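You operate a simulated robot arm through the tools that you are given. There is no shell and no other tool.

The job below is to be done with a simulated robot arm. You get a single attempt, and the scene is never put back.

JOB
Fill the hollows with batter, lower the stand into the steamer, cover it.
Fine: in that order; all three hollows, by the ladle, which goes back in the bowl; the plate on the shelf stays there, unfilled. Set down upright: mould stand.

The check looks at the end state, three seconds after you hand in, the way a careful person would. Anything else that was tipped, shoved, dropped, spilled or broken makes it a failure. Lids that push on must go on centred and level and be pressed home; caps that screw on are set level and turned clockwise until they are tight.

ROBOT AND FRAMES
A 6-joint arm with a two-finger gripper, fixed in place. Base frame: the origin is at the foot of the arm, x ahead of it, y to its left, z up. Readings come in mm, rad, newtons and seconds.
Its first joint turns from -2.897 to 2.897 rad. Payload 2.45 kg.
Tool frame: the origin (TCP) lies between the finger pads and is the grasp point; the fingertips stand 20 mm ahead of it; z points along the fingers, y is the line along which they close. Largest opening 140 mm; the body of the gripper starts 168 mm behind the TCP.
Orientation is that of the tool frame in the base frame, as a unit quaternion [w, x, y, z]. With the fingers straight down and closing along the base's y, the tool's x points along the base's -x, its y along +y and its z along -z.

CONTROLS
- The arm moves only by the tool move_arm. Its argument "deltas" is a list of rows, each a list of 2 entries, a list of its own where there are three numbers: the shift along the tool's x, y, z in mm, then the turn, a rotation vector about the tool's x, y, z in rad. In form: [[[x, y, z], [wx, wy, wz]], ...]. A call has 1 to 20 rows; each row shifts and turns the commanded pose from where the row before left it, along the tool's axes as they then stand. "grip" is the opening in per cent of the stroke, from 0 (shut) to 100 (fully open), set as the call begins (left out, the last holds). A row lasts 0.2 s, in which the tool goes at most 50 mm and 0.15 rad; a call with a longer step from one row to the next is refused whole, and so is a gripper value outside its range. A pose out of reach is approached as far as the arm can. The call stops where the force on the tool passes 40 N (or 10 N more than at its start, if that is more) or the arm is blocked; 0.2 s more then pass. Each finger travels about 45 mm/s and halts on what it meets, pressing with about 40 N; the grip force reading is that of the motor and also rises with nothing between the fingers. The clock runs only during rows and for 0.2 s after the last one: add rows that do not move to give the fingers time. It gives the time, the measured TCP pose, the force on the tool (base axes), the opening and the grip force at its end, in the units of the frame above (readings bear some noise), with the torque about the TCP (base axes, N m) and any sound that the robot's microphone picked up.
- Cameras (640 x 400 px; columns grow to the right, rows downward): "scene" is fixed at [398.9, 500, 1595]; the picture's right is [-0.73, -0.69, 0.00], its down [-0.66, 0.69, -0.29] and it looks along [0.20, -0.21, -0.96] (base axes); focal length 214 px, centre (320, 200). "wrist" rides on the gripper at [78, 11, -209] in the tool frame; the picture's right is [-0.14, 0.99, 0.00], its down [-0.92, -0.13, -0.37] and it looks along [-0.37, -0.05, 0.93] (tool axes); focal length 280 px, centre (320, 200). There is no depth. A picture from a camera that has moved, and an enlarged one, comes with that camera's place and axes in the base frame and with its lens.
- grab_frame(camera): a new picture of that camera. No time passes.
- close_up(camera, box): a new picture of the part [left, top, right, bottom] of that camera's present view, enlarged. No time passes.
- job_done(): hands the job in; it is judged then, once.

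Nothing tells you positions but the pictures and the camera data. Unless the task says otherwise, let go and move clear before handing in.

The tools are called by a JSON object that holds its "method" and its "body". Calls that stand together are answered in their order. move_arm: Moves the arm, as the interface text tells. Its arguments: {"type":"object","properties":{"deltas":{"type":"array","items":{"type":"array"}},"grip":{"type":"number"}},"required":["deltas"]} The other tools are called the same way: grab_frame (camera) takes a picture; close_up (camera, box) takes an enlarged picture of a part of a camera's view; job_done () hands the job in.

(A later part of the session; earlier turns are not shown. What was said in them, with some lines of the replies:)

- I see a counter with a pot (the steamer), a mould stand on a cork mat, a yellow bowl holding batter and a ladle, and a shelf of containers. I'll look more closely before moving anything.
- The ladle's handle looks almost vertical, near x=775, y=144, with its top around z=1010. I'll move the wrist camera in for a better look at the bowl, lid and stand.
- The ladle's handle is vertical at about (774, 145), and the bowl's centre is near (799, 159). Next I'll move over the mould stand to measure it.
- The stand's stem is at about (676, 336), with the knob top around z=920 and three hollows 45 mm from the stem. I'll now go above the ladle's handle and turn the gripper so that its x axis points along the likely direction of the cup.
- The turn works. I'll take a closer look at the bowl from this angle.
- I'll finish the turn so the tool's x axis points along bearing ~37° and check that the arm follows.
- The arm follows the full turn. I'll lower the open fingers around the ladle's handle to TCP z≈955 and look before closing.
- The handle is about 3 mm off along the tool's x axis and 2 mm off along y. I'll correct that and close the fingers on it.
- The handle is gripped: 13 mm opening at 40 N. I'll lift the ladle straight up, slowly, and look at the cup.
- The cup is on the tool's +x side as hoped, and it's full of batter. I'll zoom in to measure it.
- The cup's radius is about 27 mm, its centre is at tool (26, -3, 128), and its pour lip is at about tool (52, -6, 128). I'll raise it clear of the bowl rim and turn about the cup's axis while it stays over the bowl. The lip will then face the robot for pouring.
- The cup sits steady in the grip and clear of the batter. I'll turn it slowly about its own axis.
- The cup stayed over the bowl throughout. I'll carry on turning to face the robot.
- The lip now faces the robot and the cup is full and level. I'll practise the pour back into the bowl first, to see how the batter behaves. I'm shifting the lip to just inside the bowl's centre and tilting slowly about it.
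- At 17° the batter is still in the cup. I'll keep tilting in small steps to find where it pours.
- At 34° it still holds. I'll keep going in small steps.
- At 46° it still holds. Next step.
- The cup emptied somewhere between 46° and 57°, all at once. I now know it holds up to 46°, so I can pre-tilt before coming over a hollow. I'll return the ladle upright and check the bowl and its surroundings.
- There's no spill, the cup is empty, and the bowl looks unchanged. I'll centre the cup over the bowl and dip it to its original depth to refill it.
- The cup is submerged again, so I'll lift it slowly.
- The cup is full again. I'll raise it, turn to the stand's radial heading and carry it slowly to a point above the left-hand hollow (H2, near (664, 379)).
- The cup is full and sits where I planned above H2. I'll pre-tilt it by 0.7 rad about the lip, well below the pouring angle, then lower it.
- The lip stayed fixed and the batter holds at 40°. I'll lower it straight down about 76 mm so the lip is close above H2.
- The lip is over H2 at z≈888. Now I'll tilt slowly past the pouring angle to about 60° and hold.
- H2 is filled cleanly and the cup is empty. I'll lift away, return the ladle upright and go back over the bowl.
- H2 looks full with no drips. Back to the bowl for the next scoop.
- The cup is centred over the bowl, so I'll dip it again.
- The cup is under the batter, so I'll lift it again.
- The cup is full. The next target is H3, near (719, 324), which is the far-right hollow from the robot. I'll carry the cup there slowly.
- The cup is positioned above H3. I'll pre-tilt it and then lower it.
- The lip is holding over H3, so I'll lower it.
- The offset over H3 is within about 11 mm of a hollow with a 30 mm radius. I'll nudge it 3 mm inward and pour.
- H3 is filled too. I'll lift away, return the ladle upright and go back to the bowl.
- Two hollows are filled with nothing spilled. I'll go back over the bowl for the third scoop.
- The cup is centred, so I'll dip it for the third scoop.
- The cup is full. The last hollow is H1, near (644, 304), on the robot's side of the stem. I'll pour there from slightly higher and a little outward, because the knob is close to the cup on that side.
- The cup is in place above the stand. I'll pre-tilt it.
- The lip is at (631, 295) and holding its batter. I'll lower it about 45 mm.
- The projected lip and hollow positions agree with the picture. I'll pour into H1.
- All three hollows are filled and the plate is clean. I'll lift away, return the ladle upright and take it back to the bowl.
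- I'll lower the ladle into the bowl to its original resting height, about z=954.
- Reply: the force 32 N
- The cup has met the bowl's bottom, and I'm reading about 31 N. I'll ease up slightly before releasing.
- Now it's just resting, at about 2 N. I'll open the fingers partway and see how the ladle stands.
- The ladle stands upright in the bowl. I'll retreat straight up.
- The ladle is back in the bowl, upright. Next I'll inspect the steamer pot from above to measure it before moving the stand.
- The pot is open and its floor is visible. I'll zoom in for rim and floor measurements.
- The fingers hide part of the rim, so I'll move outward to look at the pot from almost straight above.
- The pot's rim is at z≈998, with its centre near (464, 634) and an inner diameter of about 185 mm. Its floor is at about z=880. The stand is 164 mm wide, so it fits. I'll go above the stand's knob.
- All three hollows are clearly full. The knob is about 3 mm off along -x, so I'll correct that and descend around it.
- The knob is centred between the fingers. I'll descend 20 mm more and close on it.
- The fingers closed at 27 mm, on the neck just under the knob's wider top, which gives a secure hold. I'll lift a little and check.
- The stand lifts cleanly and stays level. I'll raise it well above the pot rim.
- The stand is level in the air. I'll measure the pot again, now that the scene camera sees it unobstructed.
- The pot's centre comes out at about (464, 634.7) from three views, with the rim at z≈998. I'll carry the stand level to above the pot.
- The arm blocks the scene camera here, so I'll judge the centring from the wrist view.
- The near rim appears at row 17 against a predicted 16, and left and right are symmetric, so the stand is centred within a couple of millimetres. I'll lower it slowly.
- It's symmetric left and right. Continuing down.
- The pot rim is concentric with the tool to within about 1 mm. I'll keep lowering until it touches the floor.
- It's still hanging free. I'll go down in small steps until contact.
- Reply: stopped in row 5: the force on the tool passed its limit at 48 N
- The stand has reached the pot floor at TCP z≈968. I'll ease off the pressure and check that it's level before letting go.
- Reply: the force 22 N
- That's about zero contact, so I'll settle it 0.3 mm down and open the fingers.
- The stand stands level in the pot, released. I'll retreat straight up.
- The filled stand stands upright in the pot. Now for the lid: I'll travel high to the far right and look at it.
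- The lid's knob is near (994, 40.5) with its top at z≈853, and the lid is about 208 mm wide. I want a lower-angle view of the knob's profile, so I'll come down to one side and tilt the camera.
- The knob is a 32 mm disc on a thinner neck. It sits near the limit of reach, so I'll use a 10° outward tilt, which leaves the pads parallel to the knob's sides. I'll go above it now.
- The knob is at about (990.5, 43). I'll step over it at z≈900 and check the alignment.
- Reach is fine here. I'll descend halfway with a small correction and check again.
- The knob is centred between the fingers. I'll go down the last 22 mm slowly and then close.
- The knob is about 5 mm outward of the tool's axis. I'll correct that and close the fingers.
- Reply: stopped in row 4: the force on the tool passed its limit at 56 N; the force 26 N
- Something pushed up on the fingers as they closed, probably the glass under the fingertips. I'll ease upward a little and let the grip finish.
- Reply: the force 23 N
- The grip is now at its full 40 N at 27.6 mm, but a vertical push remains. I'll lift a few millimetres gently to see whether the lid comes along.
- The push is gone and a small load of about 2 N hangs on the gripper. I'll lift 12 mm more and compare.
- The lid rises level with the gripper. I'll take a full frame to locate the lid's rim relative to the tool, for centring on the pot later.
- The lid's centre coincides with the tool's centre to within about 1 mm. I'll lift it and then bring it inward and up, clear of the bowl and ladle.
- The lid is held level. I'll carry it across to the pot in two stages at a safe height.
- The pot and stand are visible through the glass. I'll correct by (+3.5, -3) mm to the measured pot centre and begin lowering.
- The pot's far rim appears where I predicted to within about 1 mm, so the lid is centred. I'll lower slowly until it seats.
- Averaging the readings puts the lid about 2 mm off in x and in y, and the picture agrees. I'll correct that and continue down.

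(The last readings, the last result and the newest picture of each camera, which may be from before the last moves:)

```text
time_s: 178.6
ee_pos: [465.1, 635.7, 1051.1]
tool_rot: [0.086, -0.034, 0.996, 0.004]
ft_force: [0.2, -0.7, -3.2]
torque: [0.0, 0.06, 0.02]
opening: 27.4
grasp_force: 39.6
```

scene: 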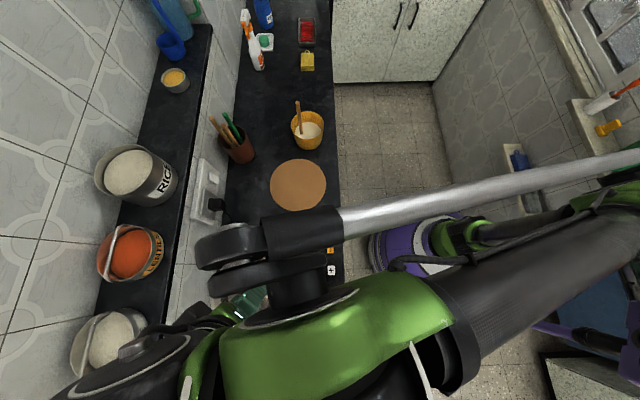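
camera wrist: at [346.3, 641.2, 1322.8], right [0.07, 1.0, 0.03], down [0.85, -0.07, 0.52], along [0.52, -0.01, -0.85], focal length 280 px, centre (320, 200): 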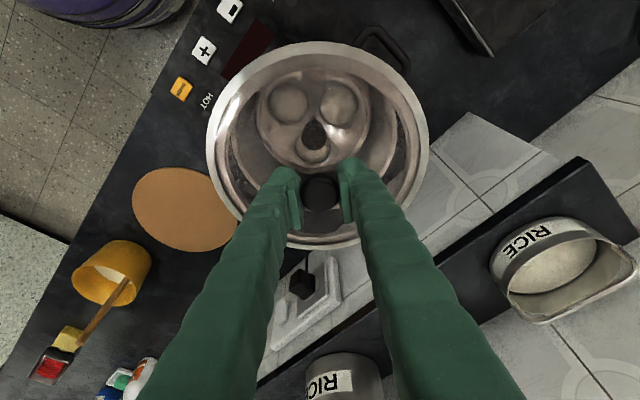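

{"method": "move_arm", "body": {"deltas": [[[0.2, 0, 1.2], [0, 0, 0]], [[0.2, 0, 1.2], [0, 0, 0]], [[0.2, 0, 1.2], [0, 0, 0]], [[0, 0, 0], [0, 0, 0]]]}}

{"method": "close_up", "body": {"camera": "wrist", "box": [180, 20, 460, 300]}}

```text
time_s: 179.2
ee_pos: [465.0, 634.3, 1051.0]
tool_rot: [0.087, -0.035, 0.996, 0.005]
ft_force: [-0.9, -1.6, 12.6]
torque: [-0.12, 0.15, -0.01]
opening: 27.6
grasp_force: 40.1
stopped in row 2: the force on the tool passed its limit at 45 N (the readings are from after the stop); the commanded pose is now the measured one
```

```text
1.43 times, centred on (320, 160) of wrist
camera zoom: at [350.7, 638.1, 1242.8], right [0.07, 1.0, 0.03], down [0.85, -0.07, 0.52], along [0.52, -0.01, -0.85], focal length 401 px, centre (320, 257)
```

zoom: 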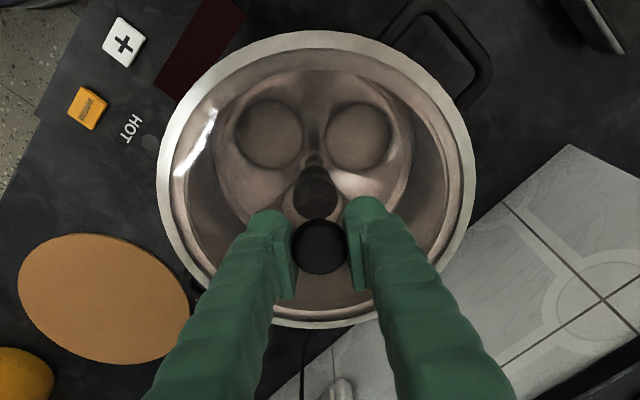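

Contact came at TCP z≈1050, which matches the lid's flange resting on the pot rim with its skirt inside. I'll ease the pressure before releasing.

{"method": "move_arm", "body": {"deltas": [[[-0.08, 0, -0.5], [0, 0, 0]], [[0, 0, 0], [0, 0, 0]]]}}

```text
time_s: 179.8
ee_pos: [465.1, 636.2, 1049.9]
tool_rot: [0.086, -0.034, 0.996, 0.005]
ft_force: [-2.1, -2.9, 7.5]
torque: [-0.1, 0.11, -0.02]
opening: 27.3
grasp_force: 39.8
```

{"method": "move_arm", "body": {"deltas": [[[0, 0, 0], [0, 0, 0]], [[0, 0, 0], [0, 0, 0]], [[0, 0, 0], [0, 0, 0]], [[0, 0, 0], [0, 0, 0]]], "grip": 45}}

{"method": "close_up", "body": {"camera": "wrist", "box": [180, 20, 460, 300]}}

```text
time_s: 180.8
ee_pos: [466.5, 634.5, 1050.8]
tool_rot: [0.086, -0.034, 0.996, 0.004]
ft_force: [0.1, -0.6, -0.8]
torque: [-0.04, 0.01, -0.01]
opening: 62.8
grasp_force: 0.0
```

```text
1.43 times, centred on (320, 160) of wrist
camera zoom: at [351.3, 638.7, 1242.4], right [0.07, 1.0, 0.03], down [0.85, -0.07, 0.52], along [0.52, -0.01, -0.85], focal length 401 px, centre (320, 257)
```

zoom: 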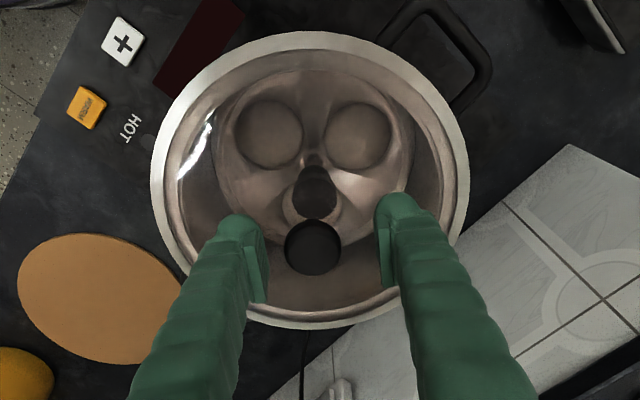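

The lid shifted about 4 mm relative to the gripper on release. I'll retreat straight up and check that it sits centred and level.

{"method": "move_arm", "body": {"deltas": [[[-1.7, 0, -9.9], [0, 0, 0]], [[-1.7, 0, -9.9], [0, 0, 0]], [[-3.4, 0, -19.7], [0, 0, 0]], [[-5.1, 0, -29.6], [0, 0, 0]], [[-5.1, 0, -29.6], [0, 0, 0]], [[0, 0, 0], [0, 0, 0]]]}}

{"method": "grab_frame", "body": {"camera": "wrist"}}

{"method": "close_up", "body": {"camera": "wrist", "box": [190, 30, 430, 230]}}

```text
time_s: 182.2
ee_pos: [466.3, 633.6, 1153.5]
tool_rot: [0.087, -0.034, 0.996, 0.005]
ft_force: [-0.4, 0.2, -0.7]
torque: [0.01, 0.01, 0.0]
opening: 62.9
grasp_force: 0.1
```

```text
taken
camera wrist: at [352.8, 637.3, 1345.1], right [0.07, 1.0, 0.03], down [0.85, -0.07, 0.52], along [0.52, -0.01, -0.85], focal length 280 px, centre (320, 200)
```

wrist: 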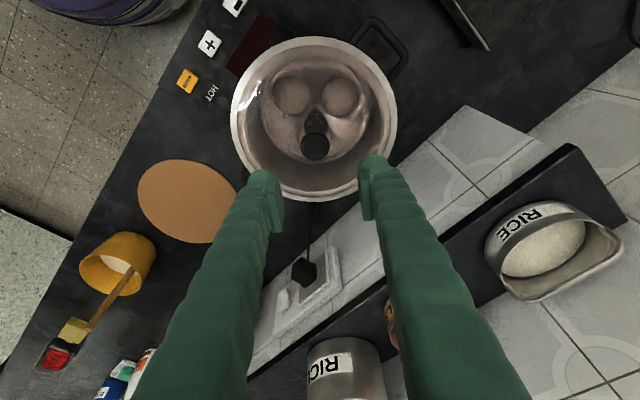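

```text
2.00 times, centred on (310, 130) of wrist
camera zoom: at [352.8, 637.3, 1345.1], right [0.07, 1.0, 0.03], down [0.85, -0.07, 0.52], along [0.52, -0.01, -0.85], focal length 561 px, centre (340, 340)
```

zoom: 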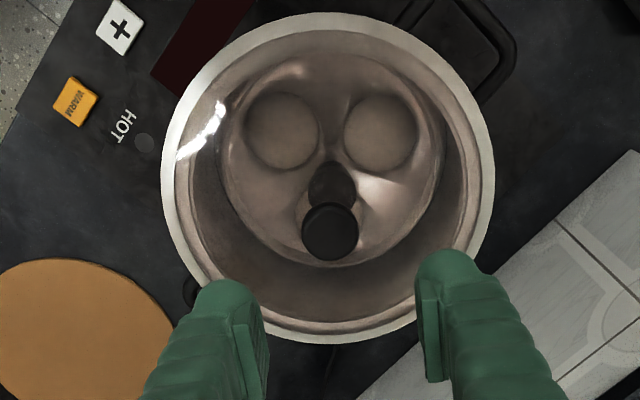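

I'll level the tool and take an overhead view to measure how the lid sits.

{"method": "move_arm", "body": {"deltas": [[[0, 0, 0], [0, 0.0855, 0]], [[0, 0, 0], [0, 0.0855, 0]], [[-30, 0, 0], [0, 0, 0]], [[-30, 0, 0], [0, 0, 0]], [[0, 0, 0], [0, 0, 0]], [[0, 0, 0], [0, 0, 0]]]}}

{"method": "grab_frame", "body": {"camera": "wrist"}}

{"method": "close_up", "body": {"camera": "wrist", "box": [210, 0, 430, 200]}}

```text
time_s: 183.6
ee_pos: [526.4, 638.1, 1151.0]
tool_rot: [0.001, -0.035, 0.999, 0.002]
ft_force: [0.4, 0.4, -0.3]
torque: [-0.01, 0.03, 0.01]
opening: 63.0
grasp_force: 0.0
```

```text
taken
camera wrist: at [446.6, 643.8, 1359.5], right [0.07, 1.0, 0.0], down [0.93, -0.06, 0.37], along [0.37, -0.02, -0.93], focal length 280 px, centre (320, 200)
```

wrist: 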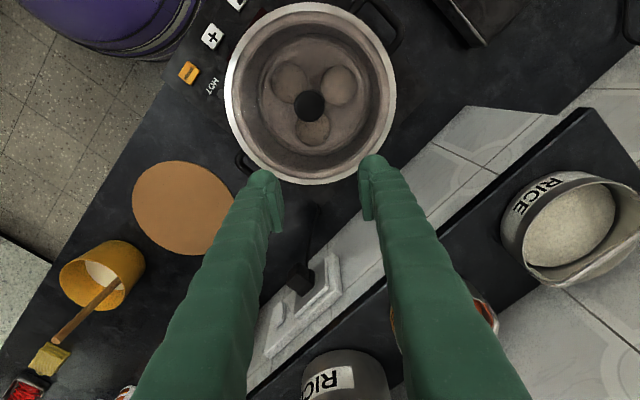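

```text
2.00 times, centred on (320, 100) of wrist
camera zoom: at [446.6, 643.8, 1359.5], right [0.07, 1.0, 0.0], down [0.93, -0.06, 0.37], along [0.37, -0.02, -0.93], focal length 561 px, centre (320, 400)
```

zoom: 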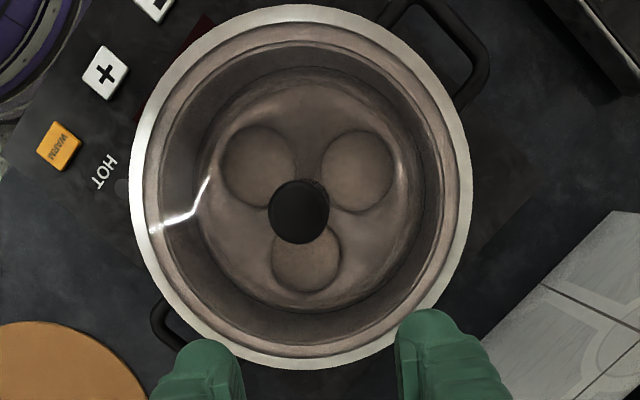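

Overhead, the lid's centre is within about 1–2 mm of the stand and pot centre. I'll move the arm well clear so the scene camera can confirm it's level.

{"method": "move_arm", "body": {"deltas": [[[1.1, -20, -20], [0, 0, 0]], [[1.1, -42.1, -6.8], [0, 0, 0]], [[1.1, -42.1, -6.8], [0, 0, 0]], [[1.1, -42.1, -6.8], [0, 0, 0]], [[1.1, -42.1, -6.8], [0, 0, 0]], [[1.1, -42.1, -6.8], [0, 0, 0]], [[1.1, -42.1, -6.8], [0, 0, 0]], [[1.1, -42.1, -6.8], [0, 0, 0]], [[1.1, -42.1, -6.8], [0, 0, 0]], [[1.1, -42.1, -6.8], [0, 0, 0]], [[1.1, -42.1, -6.8], [0, 0, 0]], [[1.1, -42.1, -6.8], [0, 0, 0]], [[0, 0, 0], [0, 0, 0]]]}}

{"method": "grab_frame", "body": {"camera": "scene"}}

{"method": "close_up", "body": {"camera": "scene", "box": [215, 235, 325, 345]}}

{"method": "close_up", "body": {"camera": "scene", "box": [230, 0, 350, 220]}}

```text
time_s: 186.4
ee_pos: [546.3, 157.9, 1245.2]
tool_rot: [0.001, -0.035, 0.999, 0.002]
ft_force: [0.6, 0.5, -0.7]
torque: [0.0, 0.01, 0.0]
opening: 63.2
grasp_force: 0.1
```

```text
taken
```

scene: 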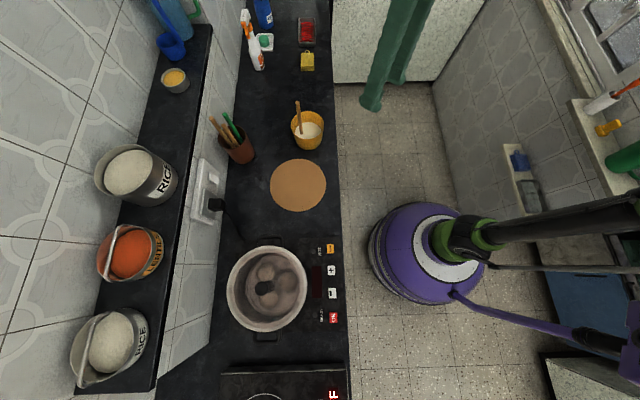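

```text
3.64 times, centred on (270, 290) of scene
camera zoom: at [398.9, 500.0, 1595.0], right [-0.73, -0.69, 0.0], down [-0.66, 0.69, -0.29], along [0.2, -0.21, -0.96], focal length 780 px, centre (502, -127)
```

zoom: 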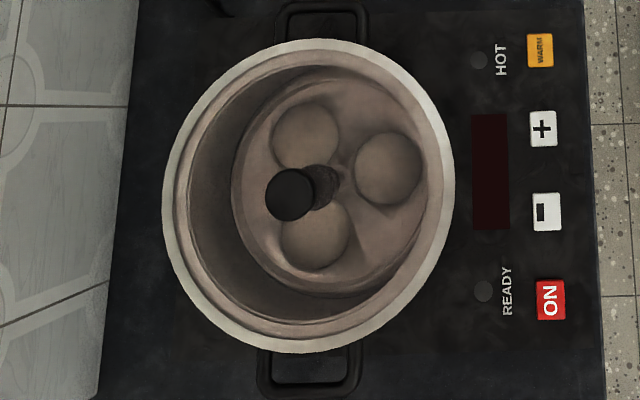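

```text
1.82 times, centred on (290, 110) of scene
camera zoom: at [398.9, 500.0, 1595.0], right [-0.73, -0.69, 0.0], down [-0.66, 0.69, -0.29], along [0.2, -0.21, -0.96], focal length 390 px, centre (374, 364)
```

zoom: 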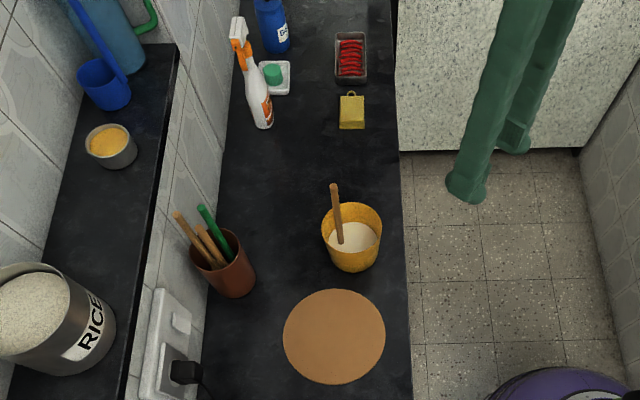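

The scene view shows the lid on the pot, offset about 2 mm, with everything else undisturbed. I want a low side view to confirm the lid is level and seated all round.

{"method": "move_arm", "body": {"deltas": [[[0, 0, 0], [0, 0, -0.1455]], [[0, 0, 0], [0, 0, -0.1455]], [[0, 0, 0], [0, 0, -0.1455]], [[0, 0, 0], [0, 0, -0.1455]], [[0, 0, 0], [0, 0, -0.1455]], [[0, 0, 0], [0, 0, -0.1455]], [[-13.7, 34.9, 22.2], [0, 0, 0]], [[-13.7, 34.9, 22.2], [0, 0, 0]], [[-13.7, 34.9, 22.2], [0, 0, 0]], [[-13.7, 34.9, 22.2], [0, 0, 0]], [[-13.7, 34.9, 22.2], [0, 0, 0]], [[-13.7, 34.9, 22.2], [0, 0, 0]], [[-13.7, 34.9, 22.2], [0, 0, 0]], [[-13.7, 34.9, 22.2], [0, 0, 0]], [[-13.7, 34.9, 22.2], [0, 0, 0]], [[-13.7, 34.9, 22.2], [0, 0, 0]], [[0, 0, 0], [0, 0, 0]]]}}

{"method": "move_arm", "body": {"deltas": [[[0, 0, 0], [0, -0.15, 0]], [[0, 0, 0], [0, -0.15, 0]], [[0, 0, 0], [0, -0.15, 0]], [[0, 0, 0], [0, -0.15, 0]], [[0, 0, 0], [0, -0.15, 0]], [[0, 0, 0], [0, -0.15, 0]], [[0, 0, 0], [0, -0.15, 0]], [[0, 0, 0], [0, 0, 0]]]}}

{"method": "grab_frame", "body": {"camera": "wrist"}}

```text
time_s: 190.0
ee_pos: [341.8, 473.8, 1022.5]
tool_rot: [0.002, -0.456, 0.89, 0.001]
ft_force: [0.4, -0.3, -0.4]
torque: [-0.02, 0.0, -0.02]
opening: 63.2
grasp_force: 0.2
```

```text
time_s: 191.8
ee_pos: [343.5, 472.5, 1023.3]
tool_rot: [0.449, -0.391, 0.77, 0.227]
ft_force: [-0.5, -0.1, 1.2]
torque: [-0.02, 0.0, 0.01]
opening: 63.0
grasp_force: 0.1
```

```text
taken
camera wrist: at [204.3, 301.4, 1058.0], right [-0.76, 0.64, 0.12], down [0.18, 0.03, 0.98], along [0.62, 0.77, -0.14], focal length 280 px, centre (320, 200)
```

wrist: 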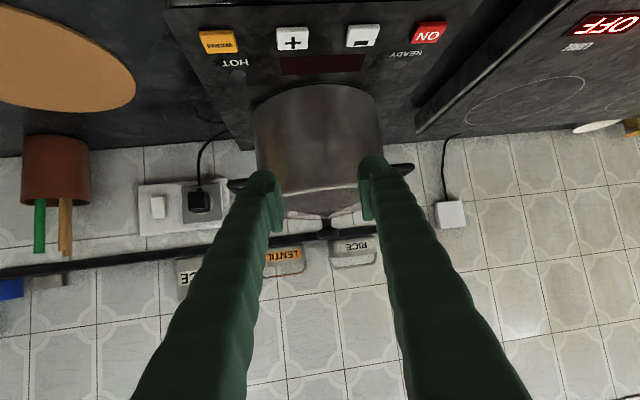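

{"method": "close_up", "body": {"camera": "wrist", "box": [240, 150, 400, 260]}}

```text
3.64 times, centred on (320, 205) of wrist
camera zoom: at [204.3, 301.4, 1058.0], right [-0.76, 0.64, 0.12], down [0.18, 0.03, 0.98], along [0.62, 0.77, -0.14], focal length 1020 px, centre (320, 182)
```

zoom: 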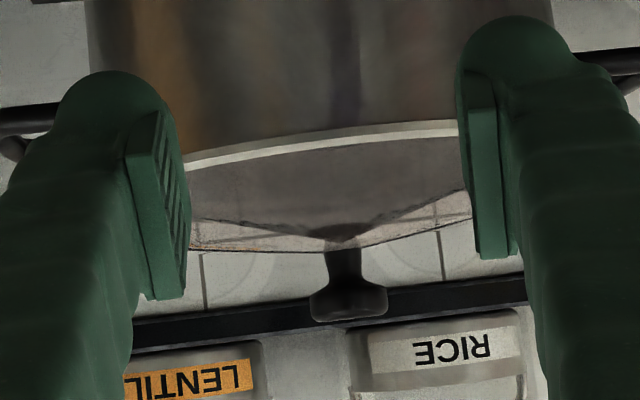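

The lid's rim meets the pot with no gap, and its slope matches only the camera's own roll, so it's level and seated. I'll withdraw the arm to a clear position.

{"method": "move_arm", "body": {"deltas": [[[0, 0, 0], [0, 0.15, 0]], [[0, 0, 0], [0, 0.15, 0]], [[0, 0, 0], [0, 0.15, 0]], [[0, 0, 0], [0, 0.15, 0]], [[0, 0, 0], [0, 0.15, 0]], [[0, 0, 0], [0, 0.15, 0]], [[0, 0, 0], [0, 0.15, 0]], [[0, 0, -30], [0, 0, 0]], [[13.7, -34.9, -20], [0, 0, 0]], [[13.7, -34.9, -20], [0, 0, 0]], [[13.7, -34.9, -20], [0, 0, 0]], [[13.7, -34.9, -20], [0, 0, 0]], [[13.7, -34.9, -20], [0, 0, 0]], [[13.7, -34.9, -20], [0, 0, 0]], [[13.7, -34.9, -20], [0, 0, 0]], [[13.7, -34.9, -20], [0, 0, 0]], [[13.7, -34.9, -20], [0, 0, 0]], [[13.7, -34.9, -10], [0, 0, 0]], [[0, 0, 0], [0, 0, 0]]]}}

{"method": "grab_frame", "body": {"camera": "scene"}}

{"method": "close_up", "body": {"camera": "scene", "box": [200, 80, 360, 360]}}

{"method": "close_up", "body": {"camera": "scene", "box": [270, 80, 350, 160]}}

```text
time_s: 195.8
ee_pos: [545.3, 157.2, 1241.2]
tool_rot: [0.001, -0.455, 0.891, 0.001]
ft_force: [-1.2, 0.4, -0.1]
torque: [0.01, -0.02, -0.02]
opening: 62.8
grasp_force: 0.1
```

```text
taken
```

scene: 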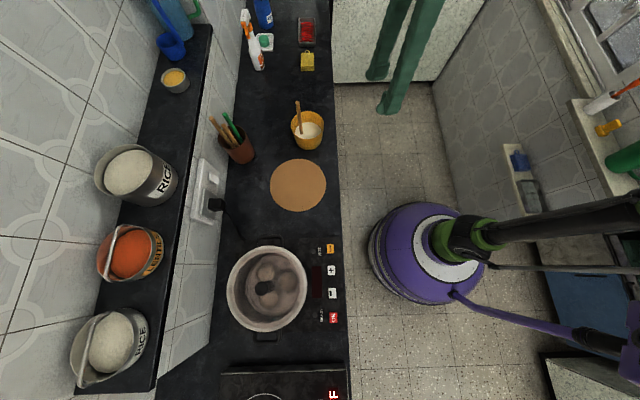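

```text
1.43 times, centred on (280, 220) of scene
camera zoom: at [398.9, 500.0, 1595.0], right [-0.73, -0.69, 0.0], down [-0.66, 0.69, -0.29], along [0.2, -0.21, -0.96], focal length 306 px, centre (377, 171)
```

zoom: 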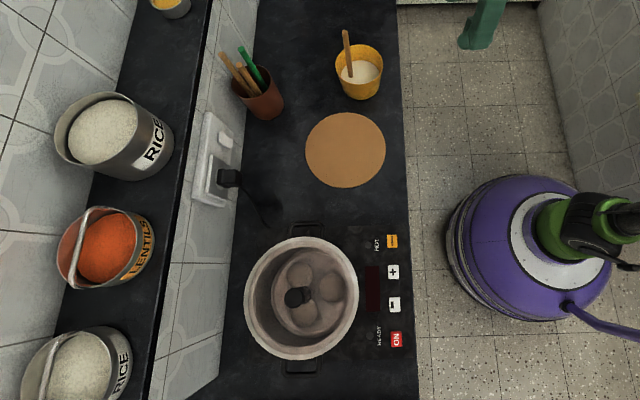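

```text
5.00 times, centred on (310, 120) of scene
camera zoom: at [398.9, 500.0, 1595.0], right [-0.73, -0.69, 0.0], down [-0.66, 0.69, -0.29], along [0.2, -0.21, -0.96], focal length 1072 px, centre (370, 600)
```

zoom: 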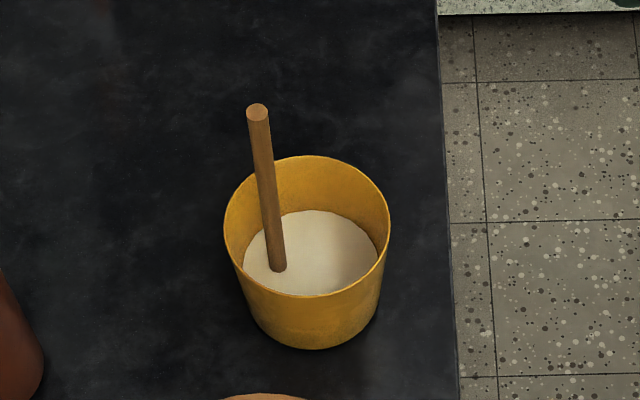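

All three hollows are filled, the ladle is back upright in the bowl, the stand is upright in the steamer, and the lid is on, level and seated. Nothing else looks disturbed and the arm is clear, so I'm handing in.

{"method": "job_done", "body": {}}

```text
The job is handed in.
```

The job is handed in. All three hollows of the mould stand were filled with the ladle, the stand was lowered upright into the steamer, and the lid went on last. I don't have the check's result.

- **Filling:** each hollow took one ladleful, and I saw no drips or spills. Before the first one I did a practice pour back into the bowl to see how the batter behaved.
- **Ladle:** it is back in the bowl, standing upright.
- **Stand:** it rests on the floor of the pot with about 10 mm of clearance all round.
- **Lid:** it slipped about 4 mm as I let go and now sits about 2 mm off the pot's centre. A low side view showed it level with no gap at the rim. It was pressed down with about 45 N before I released it.
- **Everything else:** I never went near the shelves, so the plate there is untouched and unfilled. In the last pictures nothing else looked moved, and the arm was clear.
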